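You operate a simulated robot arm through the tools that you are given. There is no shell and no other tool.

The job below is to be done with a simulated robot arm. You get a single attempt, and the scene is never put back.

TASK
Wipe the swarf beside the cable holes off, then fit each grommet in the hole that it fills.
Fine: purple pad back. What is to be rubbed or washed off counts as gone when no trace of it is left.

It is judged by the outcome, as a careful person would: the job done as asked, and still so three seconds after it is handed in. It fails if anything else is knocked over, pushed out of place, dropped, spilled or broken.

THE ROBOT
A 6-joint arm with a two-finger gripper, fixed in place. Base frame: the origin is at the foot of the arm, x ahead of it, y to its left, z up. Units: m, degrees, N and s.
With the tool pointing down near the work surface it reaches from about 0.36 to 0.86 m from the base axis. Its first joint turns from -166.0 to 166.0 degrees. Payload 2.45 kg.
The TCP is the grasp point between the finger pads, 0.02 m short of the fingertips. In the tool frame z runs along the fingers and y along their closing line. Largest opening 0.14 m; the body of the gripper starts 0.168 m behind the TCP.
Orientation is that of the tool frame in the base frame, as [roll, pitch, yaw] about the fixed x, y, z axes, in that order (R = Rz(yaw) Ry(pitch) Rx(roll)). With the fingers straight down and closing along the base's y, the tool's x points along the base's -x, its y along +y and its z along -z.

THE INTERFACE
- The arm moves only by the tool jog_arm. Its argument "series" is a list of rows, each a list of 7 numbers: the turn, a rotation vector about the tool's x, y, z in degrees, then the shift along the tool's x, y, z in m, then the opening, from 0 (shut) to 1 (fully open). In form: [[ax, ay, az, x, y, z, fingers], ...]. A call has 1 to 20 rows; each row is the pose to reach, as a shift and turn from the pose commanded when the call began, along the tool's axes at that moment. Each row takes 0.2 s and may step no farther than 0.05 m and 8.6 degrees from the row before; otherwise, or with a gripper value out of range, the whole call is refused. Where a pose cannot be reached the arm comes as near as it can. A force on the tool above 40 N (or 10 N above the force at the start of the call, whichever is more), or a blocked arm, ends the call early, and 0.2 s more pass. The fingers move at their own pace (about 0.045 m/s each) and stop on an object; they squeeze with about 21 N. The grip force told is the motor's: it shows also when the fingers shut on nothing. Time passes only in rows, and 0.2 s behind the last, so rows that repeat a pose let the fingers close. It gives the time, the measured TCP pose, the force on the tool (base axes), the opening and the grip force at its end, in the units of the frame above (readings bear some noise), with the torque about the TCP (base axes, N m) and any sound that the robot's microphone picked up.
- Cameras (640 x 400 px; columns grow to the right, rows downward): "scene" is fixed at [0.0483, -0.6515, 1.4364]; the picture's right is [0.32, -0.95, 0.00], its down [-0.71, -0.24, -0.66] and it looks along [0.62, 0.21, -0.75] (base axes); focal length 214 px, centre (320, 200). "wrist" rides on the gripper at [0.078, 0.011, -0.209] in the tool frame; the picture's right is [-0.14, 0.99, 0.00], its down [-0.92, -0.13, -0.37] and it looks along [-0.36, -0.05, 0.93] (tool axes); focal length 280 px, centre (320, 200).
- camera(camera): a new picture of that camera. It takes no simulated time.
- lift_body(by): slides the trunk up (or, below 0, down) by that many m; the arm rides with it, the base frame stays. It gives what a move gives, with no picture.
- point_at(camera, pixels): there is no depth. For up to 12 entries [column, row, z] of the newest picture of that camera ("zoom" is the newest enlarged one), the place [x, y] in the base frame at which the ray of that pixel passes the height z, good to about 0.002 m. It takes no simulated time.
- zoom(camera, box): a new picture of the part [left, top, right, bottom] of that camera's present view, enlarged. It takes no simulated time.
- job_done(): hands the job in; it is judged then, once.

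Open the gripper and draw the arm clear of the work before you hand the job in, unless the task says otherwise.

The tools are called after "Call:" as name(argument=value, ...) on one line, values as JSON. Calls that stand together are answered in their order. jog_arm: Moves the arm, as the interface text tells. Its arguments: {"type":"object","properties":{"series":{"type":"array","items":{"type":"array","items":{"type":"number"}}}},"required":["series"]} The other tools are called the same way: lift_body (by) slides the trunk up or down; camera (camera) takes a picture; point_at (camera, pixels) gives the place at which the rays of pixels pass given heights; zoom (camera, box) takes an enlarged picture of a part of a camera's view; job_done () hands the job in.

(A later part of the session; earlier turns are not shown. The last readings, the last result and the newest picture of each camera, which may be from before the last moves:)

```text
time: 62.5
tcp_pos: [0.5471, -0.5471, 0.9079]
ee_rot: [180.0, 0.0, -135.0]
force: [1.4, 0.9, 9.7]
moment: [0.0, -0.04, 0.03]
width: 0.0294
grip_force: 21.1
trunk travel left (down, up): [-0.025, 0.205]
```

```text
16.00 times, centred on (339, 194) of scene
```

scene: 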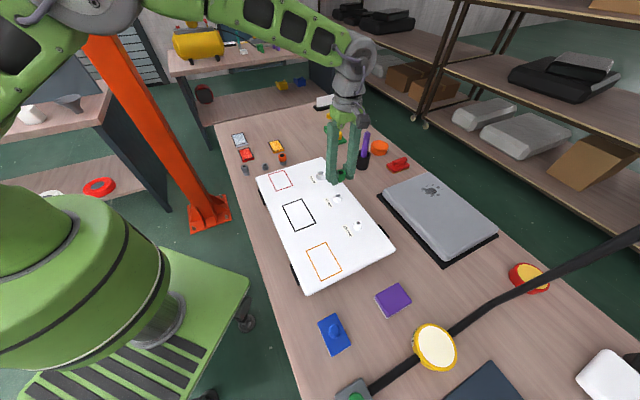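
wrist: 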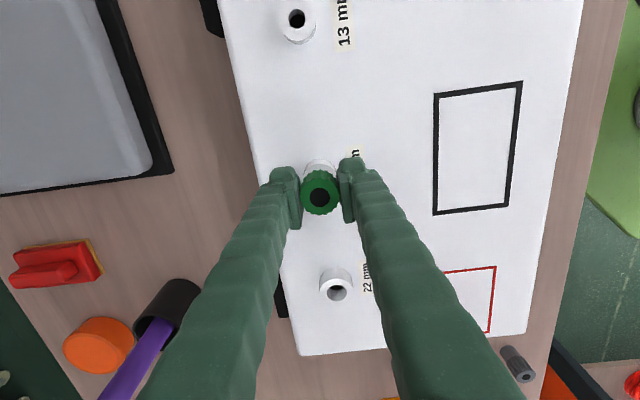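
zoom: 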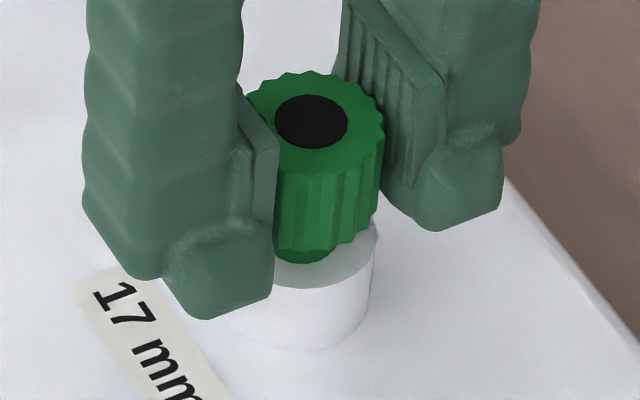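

Fz is 9.7 N with a small lateral push still toward +x+y; the plug edge (y≈264) overlaps the near rim (262). I lift 1.5 mm, shift another 1 mm (tool -x), and press again gently.

Call:
jog_arm(series=[[0, 0, 0, 0, 0, -0.0015, 0.1], [0, 0, 0, -0.0011, -0.0003, -0.0015, 0.1], [0, 0, 0, -0.0011, -0.0003, 0.0, 0.1], [0, 0, 0, -0.0011, -0.0003, 0.001, 0.1], [0, 0, 0, -0.0011, -0.0003, 0.001, 0.1]])

Call:
zoom(camera="scene", box=[331, 187, 347, 200])

Call:
camera(camera="wrist")

Call:
zoom(camera="wrist", box=[272, 140, 368, 200])

```text
time: 63.7
tcp_pos: [0.5486, -0.5464, 0.9057]
ee_rot: [179.9, 0.0, -135.0]
force: [1.9, -2.5, -1.7]
moment: [-0.09, -0.08, 0.04]
width: 0.029
grip_force: 20.7
trunk travel left (down, up): [-0.025, 0.205]
```

```text
16.00 times, centred on (339, 194) of scene
```

zoom: 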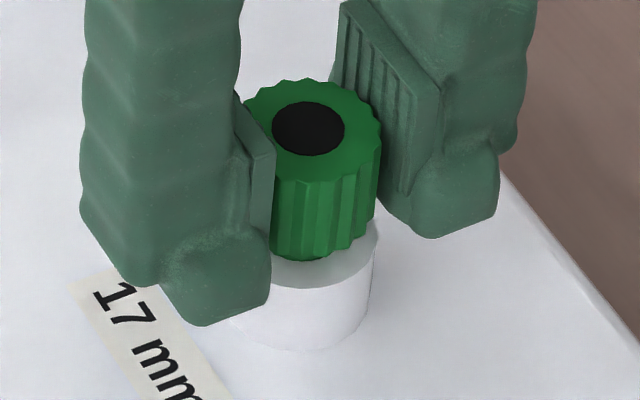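

```text
taken
```

wrist: 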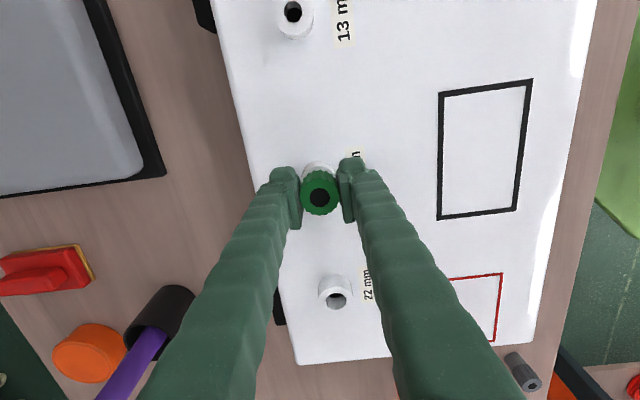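

```text
6.67 times, centred on (320, 170) of wrist
```

zoom: 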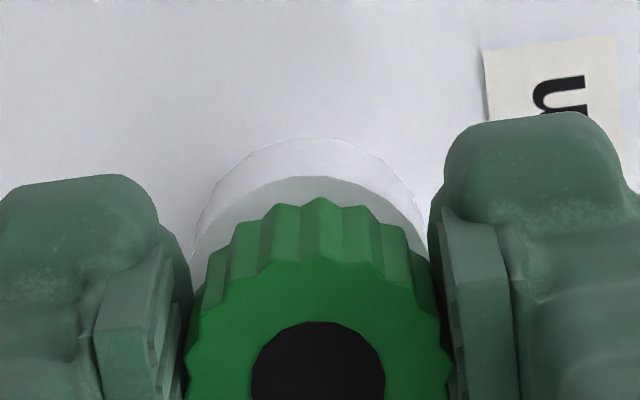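

Fz dropped and z went to 0.9057, so the plug is entering the hole. I continue downward with a slight shift along tool -y to relieve the lateral load.

Call:
jog_arm(series=[[0, 0, 0, 0, -0.0004, 0.001, 0.1], [0, 0, 0, 0, -0.0004, 0.0025, 0.1], [0, 0, 0, 0, -0.0004, 0.004, 0.1], [0, 0, 0, 0, -0.0004, 0.005, 0.1], [0, 0, 0, 0, -0.0004, 0.005, 0.1]])

Call:
zoom(camera="scene", box=[331, 187, 347, 200])

```text
time: 64.9
tcp_pos: [0.5479, -0.5475, 0.902]
ee_rot: [-180.0, 0.0, -135.1]
force: [0.5, 0.5, 0.7]
moment: [0.02, -0.01, -0.03]
width: 0.0293
grip_force: 20.7
trunk travel left (down, up): [-0.025, 0.205]
```

```text
16.00 times, centred on (339, 194) of scene
```

zoom: 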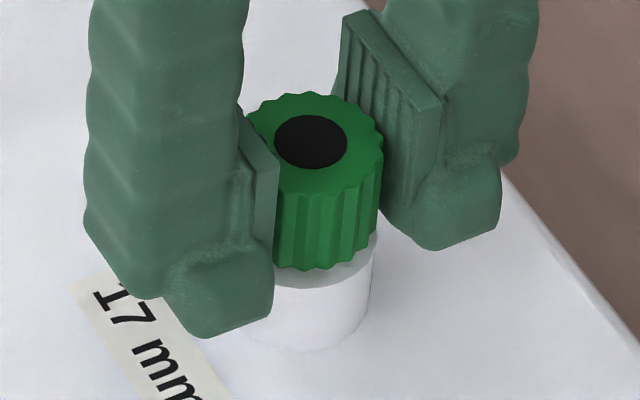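

Smooth insertion with no force. I continue down in 1 mm steps until the head seats.

Call:
jog_arm(series=[[0, 0, 0, 0, 0, 0.0015, 0.1], [0, 0, 0, 0, 0, 0.003, 0.1], [0, 0, 0, 0, 0, 0.004, 0.1], [0, 0, 0, 0, 0, 0.004, 0.1]])

Call:
zoom(camera="scene", box=[331, 187, 347, 200])

```text
time: 65.9
tcp_pos: [0.5469, -0.5473, 0.8986]
ee_rot: [180.0, 0.0, -135.0]
force: [-0.5, -0.1, 0.8]
moment: [0.0, -0.02, -0.01]
width: 0.0291
grip_force: 20.9
trunk travel left (down, up): [-0.025, 0.205]
```

```text
16.00 times, centred on (339, 194) of scene
```

zoom: 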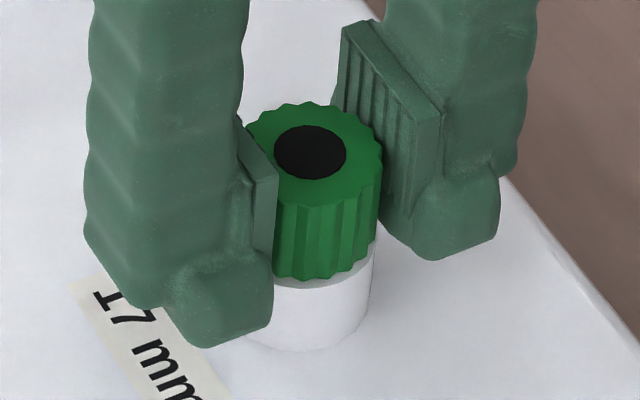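

Nearly seated (z=0.8986, no force). I press on another 2-3 mm until contact.

Call:
jog_arm(series=[[0, 0, 0, 0, 0, 0.001, 0.1], [0, 0, 0, 0, 0, 0.002, 0.1], [0, 0, 0, 0, 0, 0.0025, 0.1], [0, 0, 0, 0, 0, 0.0025, 0.1]])

Call:
zoom(camera="scene", box=[331, 187, 347, 200])

```text
time: 66.9
tcp_pos: [0.5492, -0.548, 0.8959]
ee_rot: [-179.8, 0.0, -134.9]
force: [0.7, 2.9, 19.1]
moment: [0.15, 0.1, 0.0]
width: 0.029
grip_force: 20.7
trunk travel left (down, up): [-0.025, 0.205]
```

```text
16.00 times, centred on (339, 194) of scene
```

zoom: 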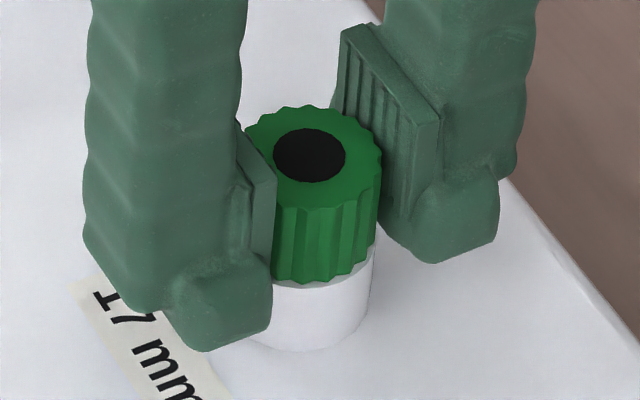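

Seated (19 N). I ease off, open the fingers and rise.

Call:
jog_arm(series=[[0, 0, 0, 0, 0, -0.001, 0.1], [0, 0, 0, 0, 0, -0.001, 0.25], [0, 0, 0, 0, 0, -0.001, 0.43], [0, 0, 0, 0, 0, -0.001, 0.43], [0, 0, 0, 0, 0, -0.001, 0.43], [0, 0, 0, 0, 0, -0.02, 0.43], [0, 0, 0, 0, 0, -0.05, 0.43], [0, 0, 0, 0, 0, -0.09, 0.43], [0, 0, 0, 0, 0, -0.12, 0.43]])

Call:
zoom(camera="scene", box=[318, 165, 366, 205])

Call:
camera(camera="wrist")

```text
time: 68.9
tcp_pos: [0.5464, -0.545, 1.0151]
ee_rot: [-180.0, 0.0, -135.1]
force: [-0.6, -0.1, -0.1]
moment: [-0.01, -0.01, -0.02]
width: 0.0599
grip_force: 0.1
trunk travel left (down, up): [-0.025, 0.205]
```

```text
10.00 times, centred on (342, 185) of scene
```

zoom: 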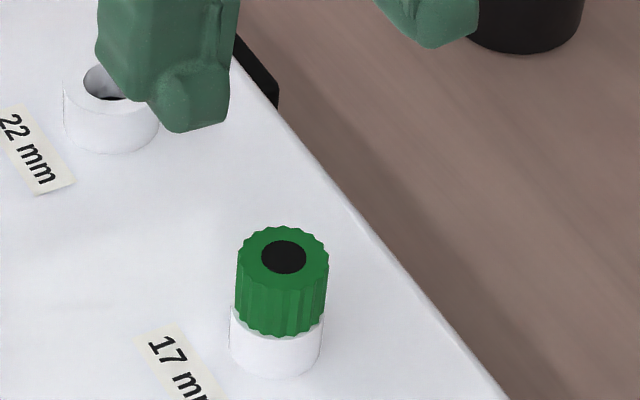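

```text
taken
```

wrist: 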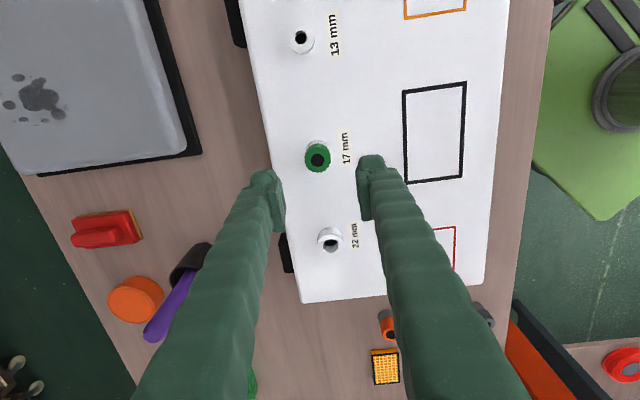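

Green is well seated in the 17 mm hole. Next is orange at (0.7375,-0.240): I move above it at z≈0.93.

Call:
jog_arm(series=[[0, 0, 0, -0.0438, 0.0101, 0.0, 0.43], [0, 0, 0, -0.0877, 0.0202, 0.0, 0.43], [0, 0, 0, -0.1315, 0.0302, 0.0, 0.43], [0, 0, 0, -0.1754, 0.0403, 0.01, 0.43], [0, 0, 0, -0.2192, 0.0504, 0.03, 0.43], [0, 0, 0, -0.263, 0.0605, 0.05, 0.43], [0, 0, 0, -0.3069, 0.0705, 0.07, 0.43], [0, 0, 0, -0.3507, 0.0806, 0.085, 0.43], [0, 0, 0, -0.3507, 0.0806, 0.085, 0.43]])

Call:
camera(camera="wrist")

Call:
zoom(camera="wrist", box=[224, 120, 416, 240])

```text
time: 70.9
tcp_pos: [0.741, -0.2416, 0.9299]
ee_rot: [-179.9, 0.0, -135.0]
force: [-0.2, -0.4, -0.4]
moment: [-0.02, 0.03, -0.01]
width: 0.0601
grip_force: 0.1
trunk travel left (down, up): [-0.025, 0.205]
```

```text
taken
```

wrist: 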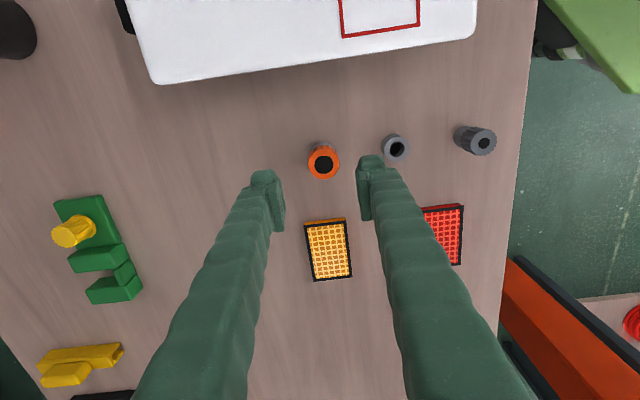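

```text
3.33 times, centred on (320, 180) of wrist
```

zoom: 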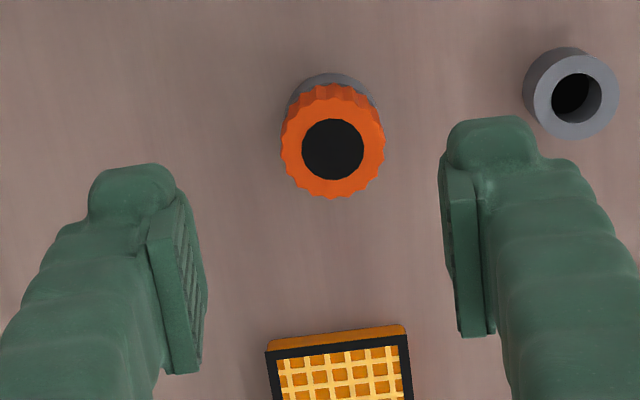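

Orange's disc is at wrist (323.9,164.7), i.e. tool offset ≈(0.003,0.005). I correct by tool (+0.0016,+0.005) and descend to z≈0.876.

Call:
jog_arm(series=[[0, 0, 0, 0.0016, 0.005, 0.0, 0.43], [0, 0, 0, 0.0016, 0.005, 0.03, 0.43], [0, 0, 0, 0.0016, 0.005, 0.054, 0.43], [0, 0, 0, 0.0016, 0.005, 0.054, 0.43]])

Call:
zoom(camera="wrist", box=[224, 120, 416, 240])

```text
time: 71.9
tcp_pos: [0.7364, -0.2392, 0.8755]
ee_rot: [179.9, 0.0, -134.9]
force: [0.6, 0.0, -0.3]
moment: [0.03, 0.03, 0.02]
width: 0.0602
grip_force: 0.0
trunk travel left (down, up): [-0.025, 0.205]
```

```text
3.33 times, centred on (320, 180) of wrist
```

zoom: 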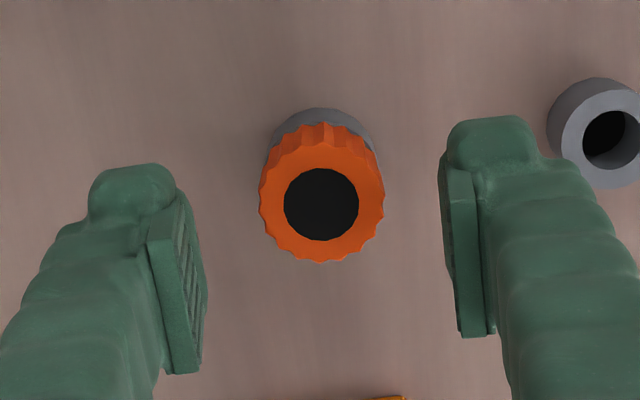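

Orange is centred at zoom (321,204), as green was. I descend to z≈0.836 and close.

Call:
jog_arm(series=[[0, 0, 0, 0, 0, 0.02, 0.43], [0, 0, 0, 0, 0, 0.04, 0.43], [0, 0, 0, 0, 0, 0.04, 0.43], [0, 0, 0, 0, 0, 0.04, 0.1], [0, 0, 0, 0, 0, 0.04, 0.1], [0, 0, 0, 0, 0, 0.04, 0.1], [0, 0, 0, 0, 0, 0.04, 0.1]])

Call:
zoom(camera="wrist", box=[224, 120, 416, 240])

```text
time: 73.5
tcp_pos: [0.736, -0.2397, 0.8356]
ee_rot: [180.0, 0.1, -135.0]
force: [-1.2, 1.7, 0.4]
moment: [-0.03, 0.01, 0.01]
width: 0.0323
grip_force: 20.9
trunk travel left (down, up): [-0.025, 0.205]
```

```text
3.33 times, centred on (320, 180) of wrist
```

zoom: 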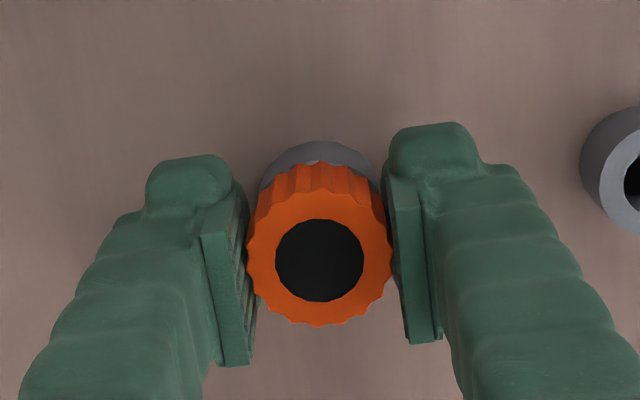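

Gripped at 0.032 m. I lift it straight up by 0.10 m and look at the plug.

Call:
jog_arm(series=[[0, 0, 0, 0, 0, -0.005, 0.1], [0, 0, 0, 0, 0, -0.015, 0.1], [0, 0, 0, 0, 0, -0.03, 0.1], [0, 0, 0, 0, 0, -0.05, 0.1], [0, 0, 0, 0, 0, -0.08, 0.1], [0, 0, 0, 0, 0, -0.08, 0.1]])

Call:
zoom(camera="scene", box=[271, 136, 291, 152])

Call:
zoom(camera="wrist", box=[224, 120, 416, 240])

```text
time: 74.9
tcp_pos: [0.7346, -0.2394, 0.9152]
ee_rot: [-180.0, 0.0, -135.1]
force: [-0.3, 0.4, 0.0]
moment: [-0.02, -0.03, 0.0]
width: 0.0324
grip_force: 20.9
trunk travel left (down, up): [-0.025, 0.205]
```

```text
16.00 times, centred on (281, 144) of scene
```

zoom: 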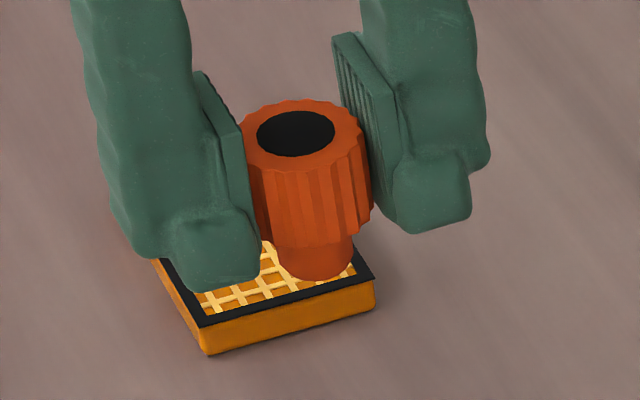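

```text
3.33 times, centred on (320, 180) of wrist
```

zoom: 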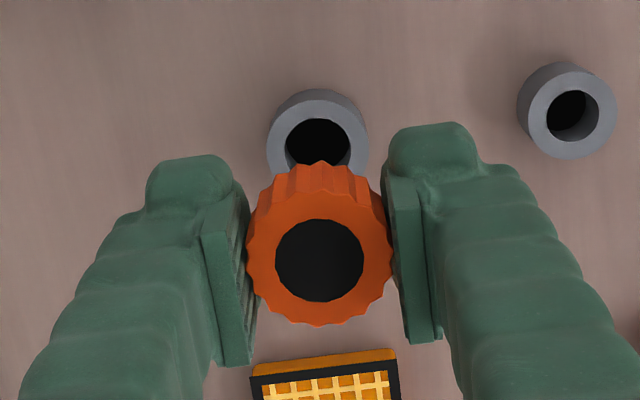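

The orange plug is ≈20-21 mm, so it goes in the 22 mm hole. I carry it above the 22 mm collar, TCP ≈(0.6407,-0.4539,0.98).

Call:
jog_arm(series=[[0, 0, 0, 0.01, -0.004, -0.035, 0.1], [0, 0, 0, 0.045, -0.0176, -0.06, 0.1], [0, 0, 0, 0.085, -0.0332, -0.065, 0.1], [0, 0, 0, 0.125, -0.0489, -0.065, 0.1], [0, 0, 0, 0.165, -0.0645, -0.065, 0.1], [0, 0, 0, 0.195, -0.0763, -0.065, 0.1], [0, 0, 0, 0.2181, -0.0853, -0.065, 0.1], [0, 0, 0, 0.2181, -0.0853, -0.065, 0.1], [0, 0, 0, 0.2181, -0.0853, -0.065, 0.1]])

Call:
zoom(camera="wrist", box=[256, 130, 384, 210])

Call:
zoom(camera="scene", box=[310, 160, 334, 180])

```text
time: 76.9
tcp_pos: [0.6433, -0.4555, 0.9809]
ee_rot: [180.0, 0.0, -134.9]
force: [-0.4, -0.1, 0.0]
moment: [-0.01, 0.02, 0.0]
width: 0.0324
grip_force: 20.7
trunk travel left (down, up): [-0.025, 0.205]
```

```text
5.00 times, centred on (320, 170) of wrist
```

zoom: 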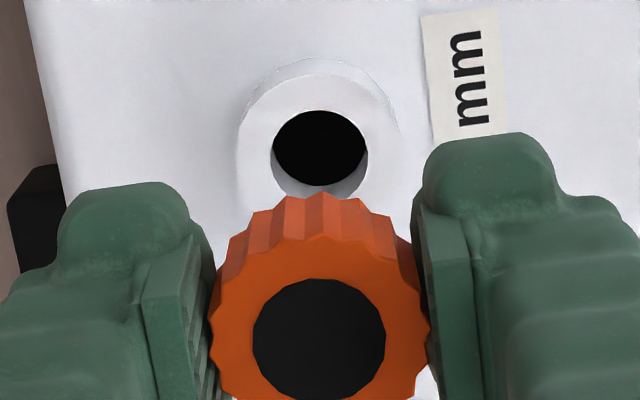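

```text
16.00 times, centred on (322, 170) of scene
```

zoom: 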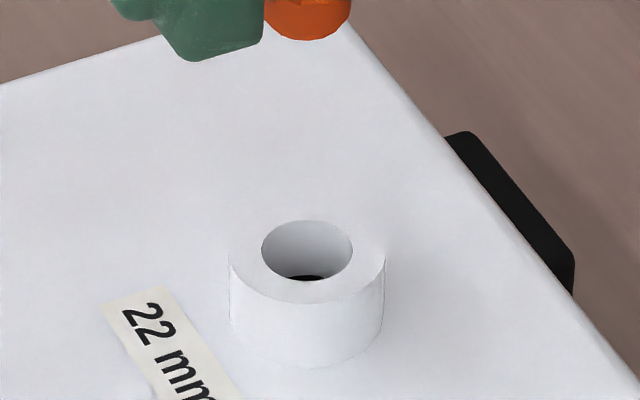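

The 22 mm hole appears at tool ≈(0.004,0.0007); from the green insertion the right value is ≈(0.0025-0.0033,0). I shift tool x by +0.0012 and descend to z≈0.92, then compare.

Call:
jog_arm(series=[[0, 0, 0, 0.0012, 0.0005, 0.02, 0.1], [0, 0, 0, 0.0012, 0.0005, 0.04, 0.1], [0, 0, 0, 0.0012, 0.0005, 0.06, 0.1], [0, 0, 0, 0.0012, 0.0005, 0.06, 0.1], [0, 0, 0, 0.0012, 0.0005, 0.06, 0.1]])

Call:
zoom(camera="wrist", box=[272, 140, 368, 200])

Call:
zoom(camera="scene", box=[310, 160, 334, 180])

```text
time: 78.1
tcp_pos: [0.6398, -0.4553, 0.9216]
ee_rot: [180.0, 0.0, -134.9]
force: [-0.1, 0.7, -0.7]
moment: [0.0, -0.01, 0.03]
width: 0.032
grip_force: 20.7
trunk travel left (down, up): [-0.025, 0.205]
```

```text
6.67 times, centred on (320, 170) of wrist
```

zoom: 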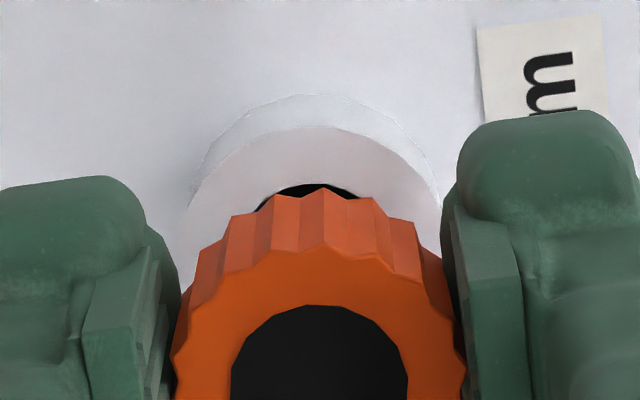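

```text
16.00 times, centred on (322, 170) of scene
```

zoom: 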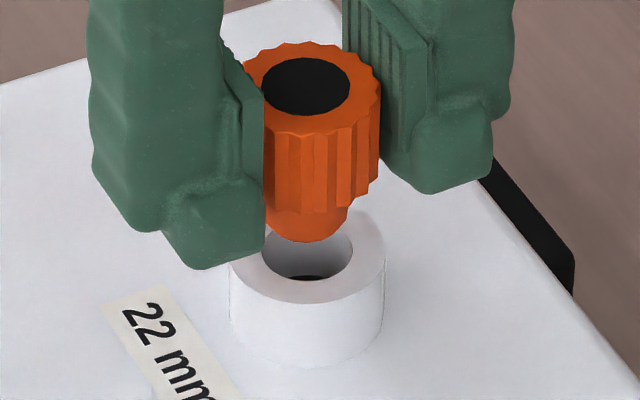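

Scene view: plug centre (304.3,213) vs hole (306.5,251) with ≈12 mm gap, so aligned within ~0.5 mm. I shift by tool (-0.0008,-0.0005) and descend 12.5 mm to just below the rim.

Call:
jog_arm(series=[[0, 0, 0, -0.0008, -0.0005, 0.003, 0.1], [0, 0, 0, -0.0008, -0.0005, 0.006, 0.1], [0, 0, 0, -0.0008, -0.0005, 0.009, 0.1], [0, 0, 0, -0.0008, -0.0005, 0.011, 0.1], [0, 0, 0, -0.0008, -0.0005, 0.0125, 0.1], [0, 0, 0, -0.0008, -0.0005, 0.0135, 0.1], [0, 0, 0, -0.0008, -0.0005, 0.0135, 0.1]])

Call:
zoom(camera="scene", box=[310, 160, 334, 180])

```text
time: 79.7
tcp_pos: [0.6413, -0.4556, 0.9068]
ee_rot: [180.0, 0.0, -135.0]
force: [0.1, 0.1, 0.4]
moment: [0.01, 0.0, 0.01]
width: 0.0319
grip_force: 21.1
trunk travel left (down, up): [-0.025, 0.205]
```

```text
16.00 times, centred on (322, 170) of scene
```

zoom: 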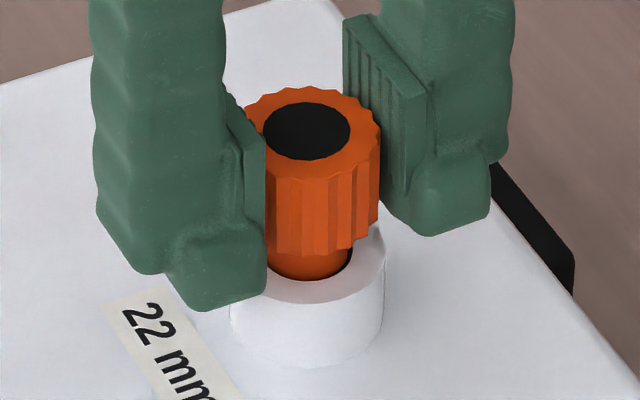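

No contact force, and the plug is at the hole mouth. I continue down in 1 mm steps.

Call:
jog_arm(series=[[0, 0, 0, 0, 0, 0.001, 0.1], [0, 0, 0, 0, 0, 0.002, 0.1], [0, 0, 0, 0, 0, 0.003, 0.1], [0, 0, 0, 0, 0, 0.003, 0.1]])

Call:
zoom(camera="scene", box=[310, 160, 334, 180])

```text
time: 80.7
tcp_pos: [0.6415, -0.4558, 0.904]
ee_rot: [-180.0, 0.0, -135.0]
force: [-0.2, 0.5, 0.2]
moment: [0.0, 0.01, 0.0]
width: 0.0322
grip_force: 21.1
trunk travel left (down, up): [-0.025, 0.205]
```

```text
16.00 times, centred on (322, 170) of scene
```

zoom: 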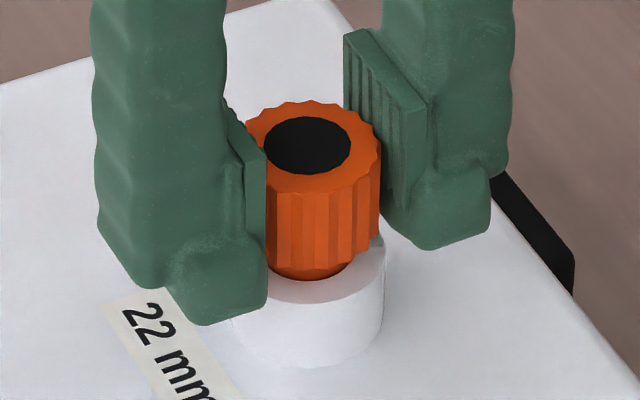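

It is going in freely. I continue down to seating.

Call:
jog_arm(series=[[0, 0, 0, 0, 0, 0.0015, 0.1], [0, 0, 0, 0, 0, 0.003, 0.1], [0, 0, 0, 0, 0, 0.0045, 0.1], [0, 0, 0, 0, 0, 0.0055, 0.1], [0, 0, 0, 0, 0, 0.0055, 0.1]])

Call:
zoom(camera="scene", box=[310, 160, 334, 180])

```text
time: 81.9
tcp_pos: [0.6426, -0.455, 0.8988]
ee_rot: [180.0, 0.1, -135.0]
force: [-0.2, 1.0, 0.4]
moment: [0.07, -0.05, 0.04]
width: 0.0323
grip_force: 21.4
trunk travel left (down, up): [-0.025, 0.205]
```

```text
16.00 times, centred on (322, 170) of scene
```

zoom: 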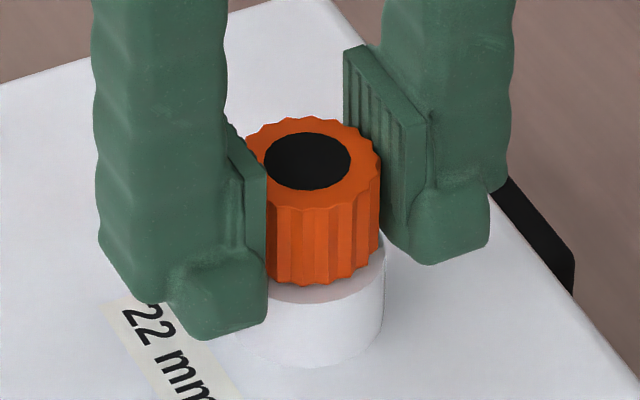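

Almost down (z=0.8988, no force). I press a bit further until contact.

Call:
jog_arm(series=[[0, 0, 0, 0, 0, 0.0012, 0.1], [0, 0, 0, 0, 0, 0.0024, 0.1], [0, 0, 0, 0, 0, 0.0033, 0.1], [0, 0, 0, 0, 0, 0.0033, 0.1]])

Call:
zoom(camera="scene", box=[310, 160, 334, 180])

```text
time: 82.9
tcp_pos: [0.6412, -0.4548, 0.8992]
ee_rot: [-179.8, 0.0, -135.0]
force: [-2.3, -1.8, 17.2]
moment: [0.21, 0.3, 0.07]
width: 0.0324
grip_force: 21.0
trunk travel left (down, up): [-0.025, 0.205]
```

```text
16.00 times, centred on (322, 170) of scene
```

zoom: 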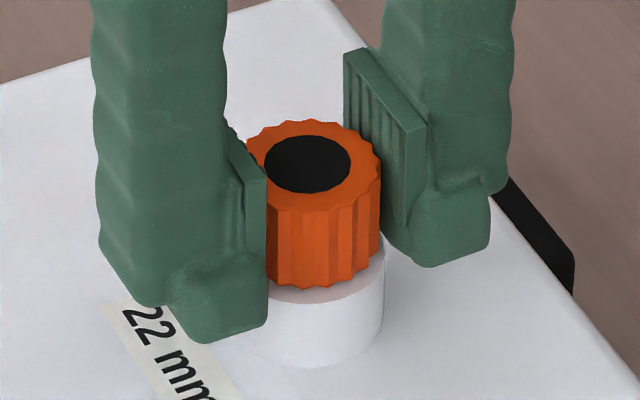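

Contact moment indicates a fingertip touching the 38 mm collar, and the head seems still ~2 mm above the collar. I release so it can drop, rise, and then inspect.

Call:
jog_arm(series=[[0, 0, 0, 0, 0, -0.0025, 0.1], [0, 0, 0, 0, 0, -0.0025, 0.25], [0, 0, 0, 0, 0, -0.0025, 0.43], [0, 0, 0, 0, 0, -0.0025, 0.43], [0, 0, 0, 0, 0, -0.0025, 0.43], [0, 0, 0, 0, 0, -0.02, 0.43], [0, 0, 0, 0, 0, -0.05, 0.43], [0, 0, 0, 0, 0, -0.08, 0.43]])

Call:
zoom(camera="scene", box=[310, 160, 334, 180])

Call:
zoom(camera="wrist", box=[256, 130, 384, 210])

```text
time: 84.7
tcp_pos: [0.6401, -0.4541, 0.9769]
ee_rot: [-179.9, 0.0, -135.1]
force: [0.7, 0.2, 0.2]
moment: [0.02, 0.0, 0.01]
width: 0.0603
grip_force: 0.1
trunk travel left (down, up): [-0.025, 0.205]
```

```text
16.00 times, centred on (322, 170) of scene
```

zoom: 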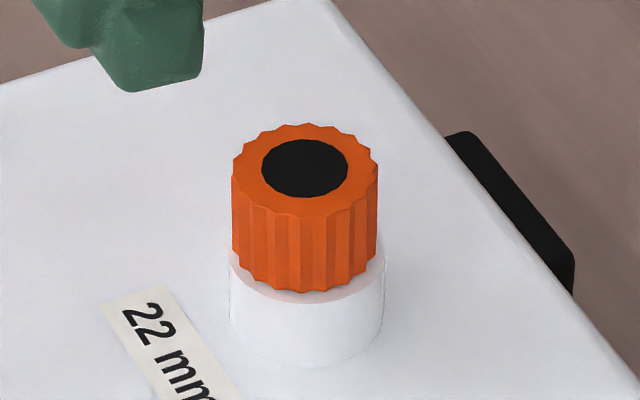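

```text
5.00 times, centred on (320, 170) of wrist
```

zoom: 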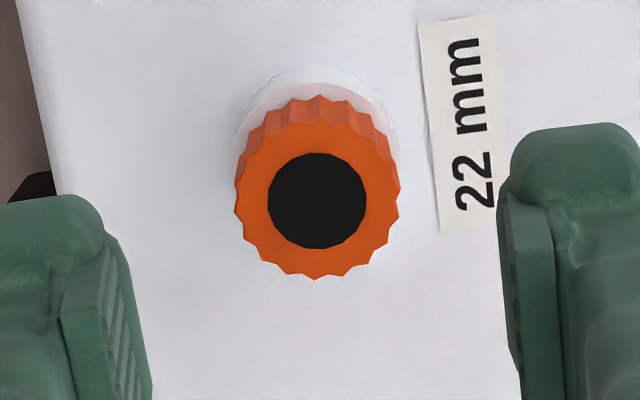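

It dropped ≈1.2 mm on release. To make sure it is fully seated I close the fingers and press gently on its top centre (top at z≈0.905, contact expected at TCP≈0.925).

Call:
jog_arm(series=[[0, 0, 0, 0, 0, 0, 0.0], [0, 0, 0, 0, 0, 0, 0.0], [0, 0, 0, 0, 0, 0, 0.0], [0, 0, 0, 0, 0, 0.02, 0.0], [0, 0, 0, 0, 0, 0.04, 0.0], [0, 0, 0, 0, 0, 0.045, 0.0], [0, 0, 0, 0, 0, 0.048, 0.0], [0, 0, 0, 0, 0, 0.048, 0.0]])

Call:
zoom(camera="scene", box=[310, 160, 334, 180])

```text
time: 86.5
tcp_pos: [0.6423, -0.4557, 0.9283]
ee_rot: [-180.0, -0.1, -135.0]
force: [0.2, 0.4, -0.2]
moment: [0.02, 0.0, -0.01]
width: 0.0003
grip_force: 21.0
trunk travel left (down, up): [-0.025, 0.205]
```

```text
16.00 times, centred on (322, 170) of scene
```

zoom: 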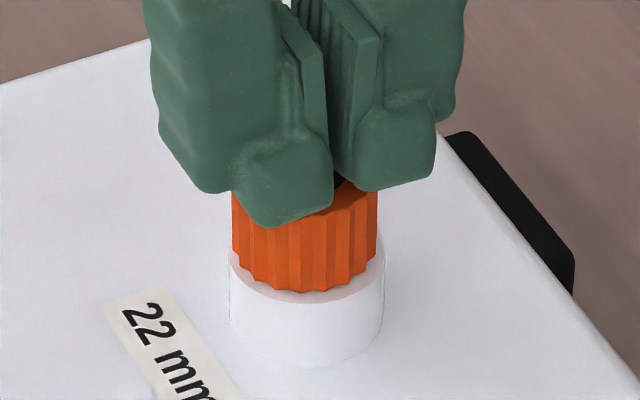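

The closed fingers are just above the head. I go down in 1 mm steps until there is a clear force.

Call:
jog_arm(series=[[0, 0, 0, 0, 0, 0.001, 0.0], [0, 0, 0, 0, 0, 0.002, 0.0], [0, 0, 0, 0, 0, 0.003, 0.0], [0, 0, 0, 0, 0, 0.004, 0.0], [0, 0, 0, 0, 0, 0.004, 0.0]])

```text
time: 87.7
tcp_pos: [0.6433, -0.4552, 0.9236]
ee_rot: [-179.8, 0.0, -135.0]
force: [-2.0, -1.3, 5.4]
moment: [-0.03, 0.04, -0.02]
width: 0.0059
grip_force: 21.2
trunk travel left (down, up): [-0.025, 0.205]
```

Contact (5 N) at z≈0.9236. I press 2 mm further and look.

Call:
jog_arm(series=[[0, 0, 0, 0, 0, 0.001, 0.0], [0, 0, 0, 0, 0, 0.002, 0.0], [0, 0, 0, 0, 0, 0.002, 0.0]])

Call:
zoom(camera="scene", box=[310, 160, 334, 180])

```text
time: 88.5
tcp_pos: [0.6414, -0.4556, 0.9238]
ee_rot: [-179.8, 0.0, -135.0]
force: [1.4, -1.0, 13.8]
moment: [-0.04, -0.05, 0.0]
width: 0.0058
grip_force: 21.2
trunk travel left (down, up): [-0.025, 0.205]
```

```text
16.00 times, centred on (322, 170) of scene
```

zoom: 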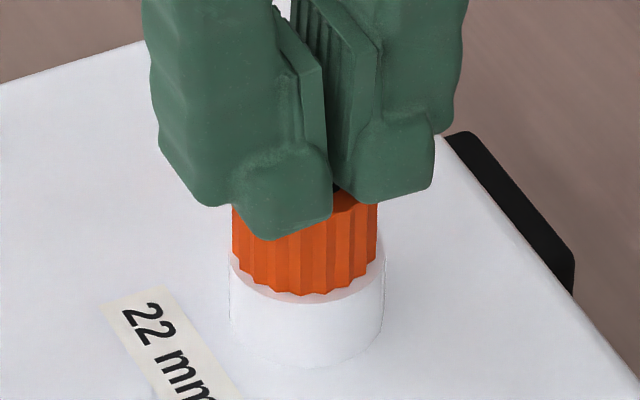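

The head's lower rim is now at y≈297, the expected seated value. I lift away and check.

Call:
jog_arm(series=[[0, 0, 0, 0, 0, -0.003, 0.0], [0, 0, 0, 0, 0, -0.03, 0.0], [0, 0, 0, 0, 0, -0.06, 0.2], [0, 0, 0, 0, 0, -0.1, 0.43]])

Call:
zoom(camera="scene", box=[310, 160, 334, 180])

```text
time: 89.5
tcp_pos: [0.6409, -0.4561, 1.0226]
ee_rot: [180.0, -0.1, -135.0]
force: [0.8, 0.2, -0.6]
moment: [0.0, 0.02, -0.02]
width: 0.0505
grip_force: 0.0
trunk travel left (down, up): [-0.025, 0.205]
```

```text
16.00 times, centred on (322, 170) of scene
```

zoom: 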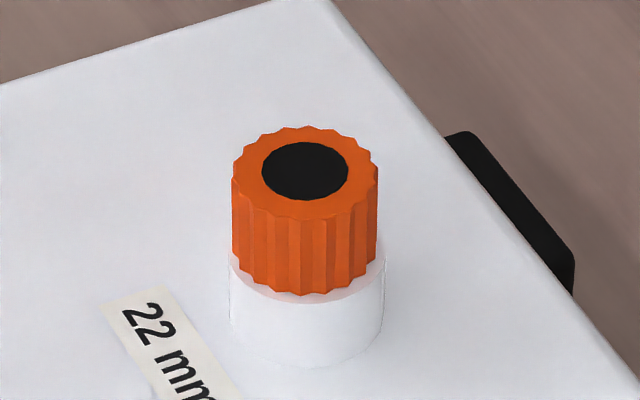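

Orange is seated (disc centre went from y=168 to 171). I check the green one at the same magnification for any remaining gap.

Call:
zoom(camera="scene", box=[326, 180, 350, 200])

Call:
zoom(camera="scene", box=[348, 212, 368, 232])

```text
16.00 times, centred on (338, 190) of scene
```

zoom: 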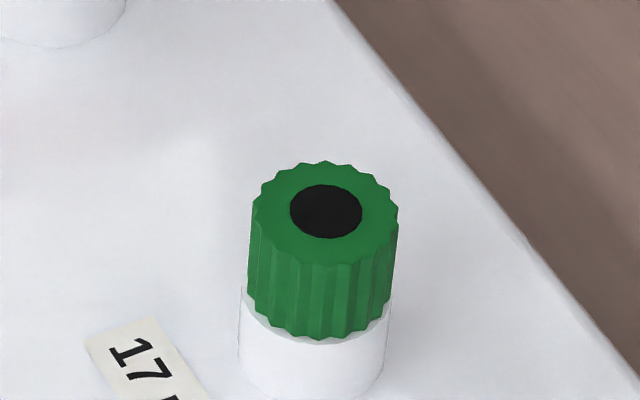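

```text
16.00 times, centred on (358, 222) of scene
```

zoom: 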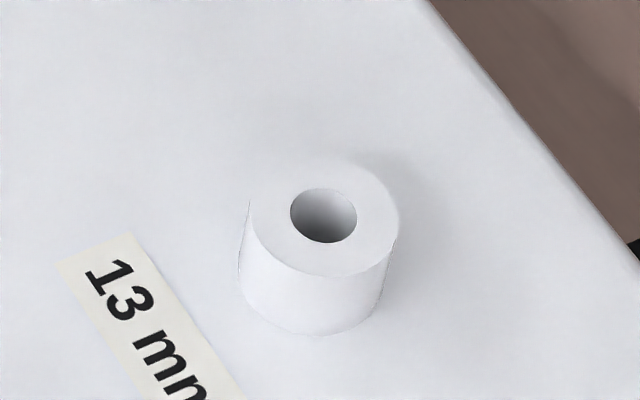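

Green is fully seated. Now I go for the grey grommet at (0.615,-0.1187): move above it at z≈0.93.

Call:
jog_arm(series=[[0, 0, 0, -0.0275, 0.0321, 0.0, 0.43], [0, 0, 0, -0.0551, 0.0642, 0.0, 0.43], [0, 0, 0, -0.0826, 0.0963, 0.0, 0.43], [0, 0, 0, -0.1102, 0.1285, 0.01, 0.43], [0, 0, 0, -0.1377, 0.1606, 0.03, 0.43], [0, 0, 0, -0.1652, 0.1927, 0.05, 0.43], [0, 0, 0, -0.1928, 0.2248, 0.07, 0.43], [0, 0, 0, -0.2203, 0.2569, 0.0926, 0.43], [0, 0, 0, -0.2203, 0.2569, 0.0926, 0.43], [0, 0, 0, -0.2203, 0.2569, 0.0926, 0.43]])

Call:
zoom(camera="wrist", box=[224, 120, 416, 240])

```text
time: 91.7
tcp_pos: [0.6141, -0.1162, 0.9279]
ee_rot: [179.9, 0.0, -134.9]
force: [0.1, 0.2, 0.3]
moment: [-0.02, 0.0, 0.04]
width: 0.0601
grip_force: 0.1
trunk travel left (down, up): [-0.025, 0.205]
```

```text
3.33 times, centred on (320, 180) of wrist
```

zoom: 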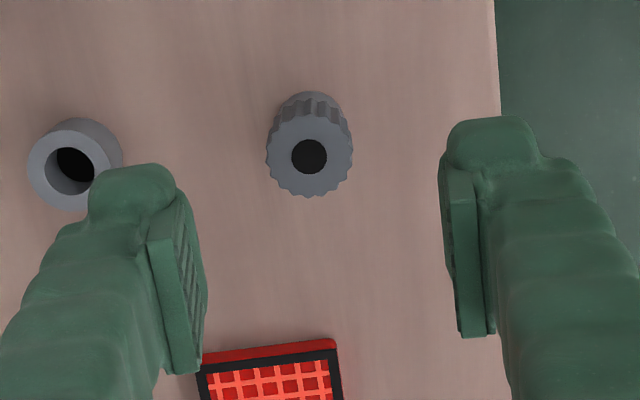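

Grey is at tool offset ≈(0.002,-0.003). I correct by tool (+0.0007,-0.0029) and descend to z≈0.876.

Call:
jog_arm(series=[[0, 0, 0, 0.0007, -0.0029, 0.0, 0.43], [0, 0, 0, 0.0007, -0.0029, 0.03, 0.43], [0, 0, 0, 0.0007, -0.0029, 0.052, 0.43], [0, 0, 0, 0.0007, -0.0029, 0.052, 0.43], [0, 0, 0, 0.0007, -0.0029, 0.052, 0.43]])

Call:
zoom(camera="wrist", box=[224, 120, 416, 240])

```text
time: 92.9
tcp_pos: [0.6153, -0.1188, 0.8771]
ee_rot: [-180.0, 0.0, -135.1]
force: [0.2, 0.0, 0.1]
moment: [0.01, 0.01, -0.03]
width: 0.06
grip_force: 0.1
trunk travel left (down, up): [-0.025, 0.205]
```

```text
3.33 times, centred on (320, 180) of wrist
```

zoom: 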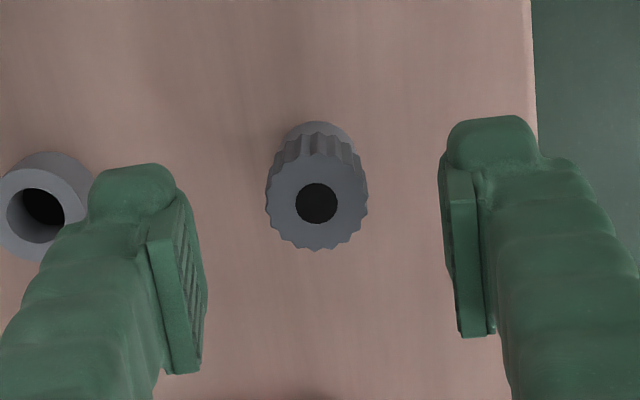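

Slight left offset (317 vs 321-323); I shift tool y by -0.001, descend to z≈0.840 (gripping a bit higher so the tips stay above the collar later) and close.

Call:
jog_arm(series=[[0, 0, 0, 0, -0.001, 0.018, 0.43], [0, 0, 0, 0, -0.001, 0.036, 0.43], [0, 0, 0, 0, -0.001, 0.036, 0.43], [0, 0, 0, 0, -0.001, 0.036, 0.1], [0, 0, 0, 0, -0.001, 0.036, 0.1], [0, 0, 0, 0, -0.001, 0.036, 0.1], [0, 0, 0, 0, -0.001, 0.036, 0.1]])

Call:
zoom(camera="wrist", box=[224, 120, 416, 240])

```text
time: 94.5
tcp_pos: [0.6167, -0.1208, 0.8411]
ee_rot: [179.9, 0.1, -135.0]
force: [-0.7, 1.3, -0.8]
moment: [0.02, 0.02, 0.05]
width: 0.0262
grip_force: 20.8
trunk travel left (down, up): [-0.025, 0.205]
```

```text
3.33 times, centred on (320, 180) of wrist
```

zoom: 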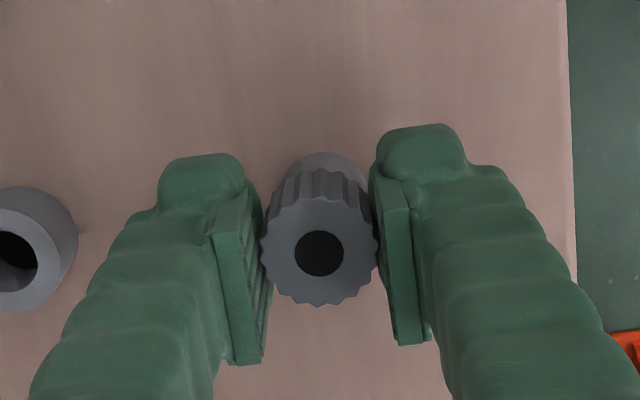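

Gripped at 0.026 m. I lift by 0.08 m and inspect the plug.

Call:
jog_arm(series=[[0, 0, 0, 0, 0, -0.005, 0.1], [0, 0, 0, 0, 0, -0.015, 0.1], [0, 0, 0, 0, 0, -0.03, 0.1], [0, 0, 0, 0, 0, -0.05, 0.1], [0, 0, 0, 0, 0, -0.08, 0.1], [0, 0, 0, 0, 0, -0.08, 0.1]])

Call:
zoom(camera="scene", box=[232, 148, 252, 164])

Call:
zoom(camera="wrist", box=[224, 120, 416, 240])

```text
time: 95.9
tcp_pos: [0.6176, -0.1198, 0.9211]
ee_rot: [179.9, 0.0, -135.0]
force: [-0.4, 0.1, 0.9]
moment: [-0.08, -0.03, -0.04]
width: 0.0263
grip_force: 21.4
trunk travel left (down, up): [-0.025, 0.205]
```

```text
16.00 times, centred on (242, 156) of scene
```

zoom: 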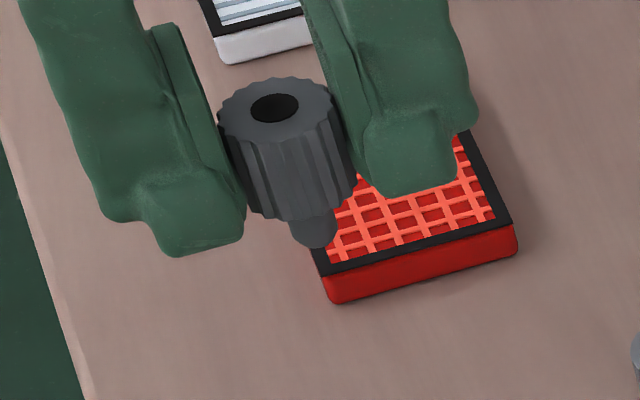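

```text
3.33 times, centred on (320, 180) of wrist
```

zoom: 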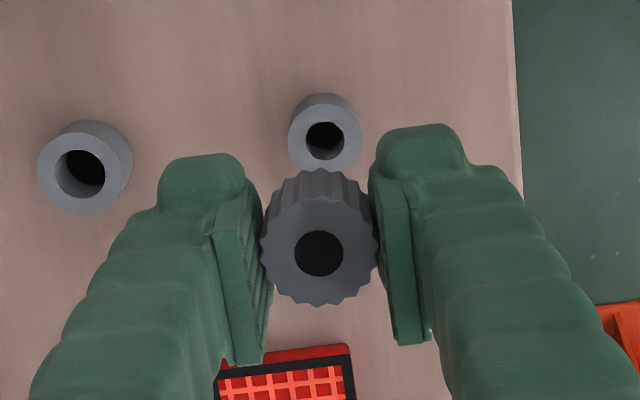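

The grey plug is ≈12 mm, so it fits the 13 mm hole. I carry it above the 13 mm collar, TCP ≈(0.4553,-0.640,0.985).

Call:
jog_arm(series=[[0, 0, 0, 0.0, 0.0, -0.04, 0.1], [0, 0, 0, 0.0402, -0.0211, -0.05, 0.1], [0, 0, 0, 0.0804, -0.0422, -0.06, 0.1], [0, 0, 0, 0.1206, -0.0633, -0.064, 0.1], [0, 0, 0, 0.1609, -0.0844, -0.064, 0.1], [0, 0, 0, 0.2011, -0.1055, -0.064, 0.1], [0, 0, 0, 0.2413, -0.1266, -0.064, 0.1], [0, 0, 0, 0.2815, -0.1476, -0.064, 0.1], [0, 0, 0, 0.3217, -0.1687, -0.064, 0.1], [0, 0, 0, 0.362, -0.1898, -0.064, 0.1], [0, 0, 0, 0.4022, -0.2109, -0.064, 0.1], [0, 0, 0, 0.4424, -0.232, -0.064, 0.1], [0, 0, 0, 0.4826, -0.2531, -0.064, 0.1], [0, 0, 0, 0.4826, -0.2531, -0.064, 0.1], [0, 0, 0, 0.4826, -0.2531, -0.064, 0.1]])

Call:
zoom(camera="wrist", box=[256, 130, 384, 210])

Call:
zoom(camera="scene", box=[346, 202, 370, 222])

```text
time: 99.1
tcp_pos: [0.4533, -0.6414, 0.9863]
ee_rot: [180.0, 0.0, -135.0]
force: [0.0, -0.4, -0.4]
moment: [-0.1, 0.03, 0.0]
width: 0.0262
grip_force: 21.1
trunk travel left (down, up): [-0.025, 0.205]
```

```text
5.00 times, centred on (320, 170) of wrist
```

zoom: 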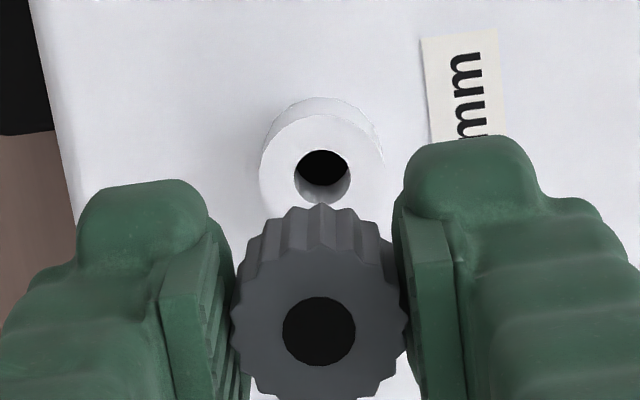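

```text
16.00 times, centred on (358, 212) of scene
```

zoom: 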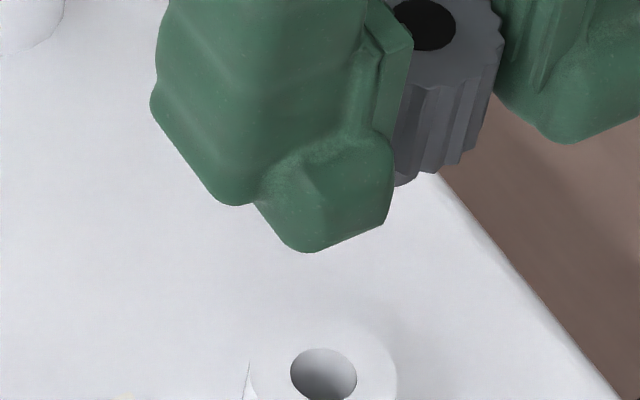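

The 13 mm hole appears at tool ≈(-0.002,0.0005) and should be ≈(0.0025,0). I shift tool x by -0.0042 and descend to z≈0.926.

Call:
jog_arm(series=[[0, 0, 0, -0.002, 0.0002, 0.02, 0.1], [0, 0, 0, -0.0042, 0.0003, 0.04, 0.1], [0, 0, 0, -0.0042, 0.0003, 0.06, 0.1], [0, 0, 0, -0.0042, 0.0003, 0.06, 0.1], [0, 0, 0, -0.0042, 0.0003, 0.06, 0.1]])

Call:
zoom(camera="wrist", box=[272, 140, 368, 200])

Call:
zoom(camera="scene", box=[348, 212, 368, 232])

```text
time: 100.3
tcp_pos: [0.4569, -0.6386, 0.9263]
ee_rot: [-180.0, 0.1, -134.9]
force: [0.3, 0.2, 0.0]
moment: [0.02, -0.03, 0.02]
width: 0.0259
grip_force: 21.2
trunk travel left (down, up): [-0.025, 0.205]
```

```text
6.67 times, centred on (320, 170) of wrist
```

zoom: 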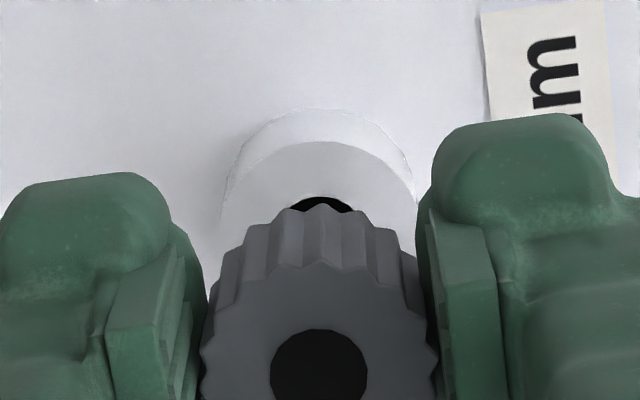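

```text
16.00 times, centred on (358, 222) of scene
```

zoom: 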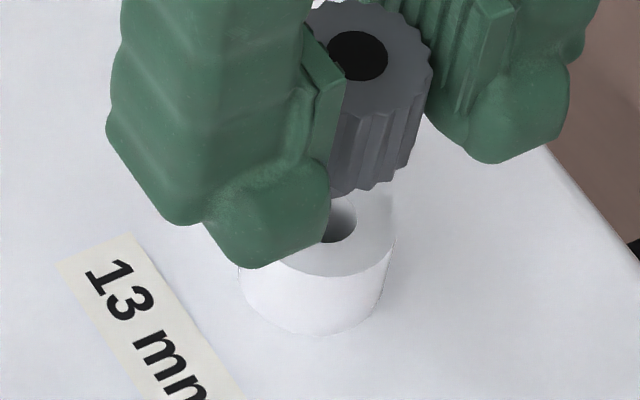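

I compare the disc centre (scene (360.31,212.94)) at z≈0.927 and the hole centre (358.22,223.0) at z=0.879 via the fixed scene camera.

Call:
point_at(camera="scene", pixels=[[360.31, 212.94, 0.926], [360.31, 212.94, 0.928], [358.22, 223.0, 0.879], [321.16, 173.19, 0.879], [321.19, 166.56, 0.908], [321.19, 166.56, 0.91]])

Call:
zoom(camera="scene", box=[352, 214, 368, 230])

```text
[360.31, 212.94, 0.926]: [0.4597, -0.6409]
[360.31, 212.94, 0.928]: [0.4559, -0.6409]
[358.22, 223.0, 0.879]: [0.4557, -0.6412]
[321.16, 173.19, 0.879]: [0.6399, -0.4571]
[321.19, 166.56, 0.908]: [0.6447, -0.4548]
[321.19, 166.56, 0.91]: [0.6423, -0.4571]
```

```text
16.00 times, centred on (360, 222) of scene
```

zoom: 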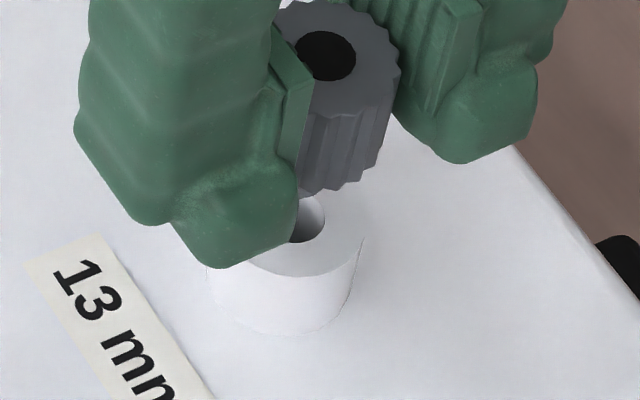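

Both cameras now indicate alignment within ≈0.5-1 mm. I apply a small tool x shift of +0.0005 and descend 13 mm toward the hole mouth.

Call:
jog_arm(series=[[0, 0, 0, 0.0005, 0.0001, 0.003, 0.1], [0, 0, 0, 0.0005, 0.0001, 0.006, 0.1], [0, 0, 0, 0.0005, 0.0001, 0.009, 0.1], [0, 0, 0, 0.0005, 0.0001, 0.0105, 0.1], [0, 0, 0, 0.0005, 0.0001, 0.012, 0.1], [0, 0, 0, 0.0005, 0.0001, 0.013, 0.1], [0, 0, 0, 0.0005, 0.0001, 0.013, 0.1]])

Call:
zoom(camera="scene", box=[348, 212, 368, 232])

Call:
zoom(camera="wrist", box=[272, 140, 368, 200])

```text
time: 101.9
tcp_pos: [0.4571, -0.638, 0.9116]
ee_rot: [-179.9, 0.0, -135.1]
force: [-1.0, -2.8, 0.5]
moment: [-0.11, 0.07, -0.01]
width: 0.0259
grip_force: 21.1
trunk travel left (down, up): [-0.025, 0.205]
```

```text
16.00 times, centred on (358, 222) of scene
```

zoom: 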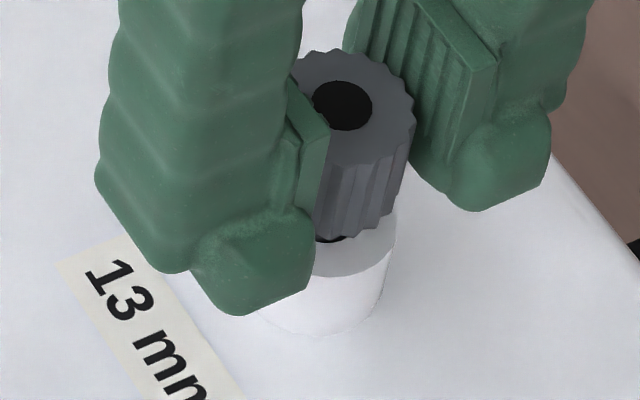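

```text
6.67 times, centred on (320, 170) of wrist
```

zoom: 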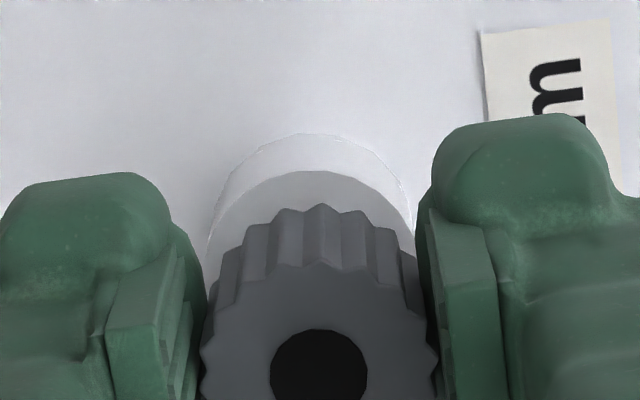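

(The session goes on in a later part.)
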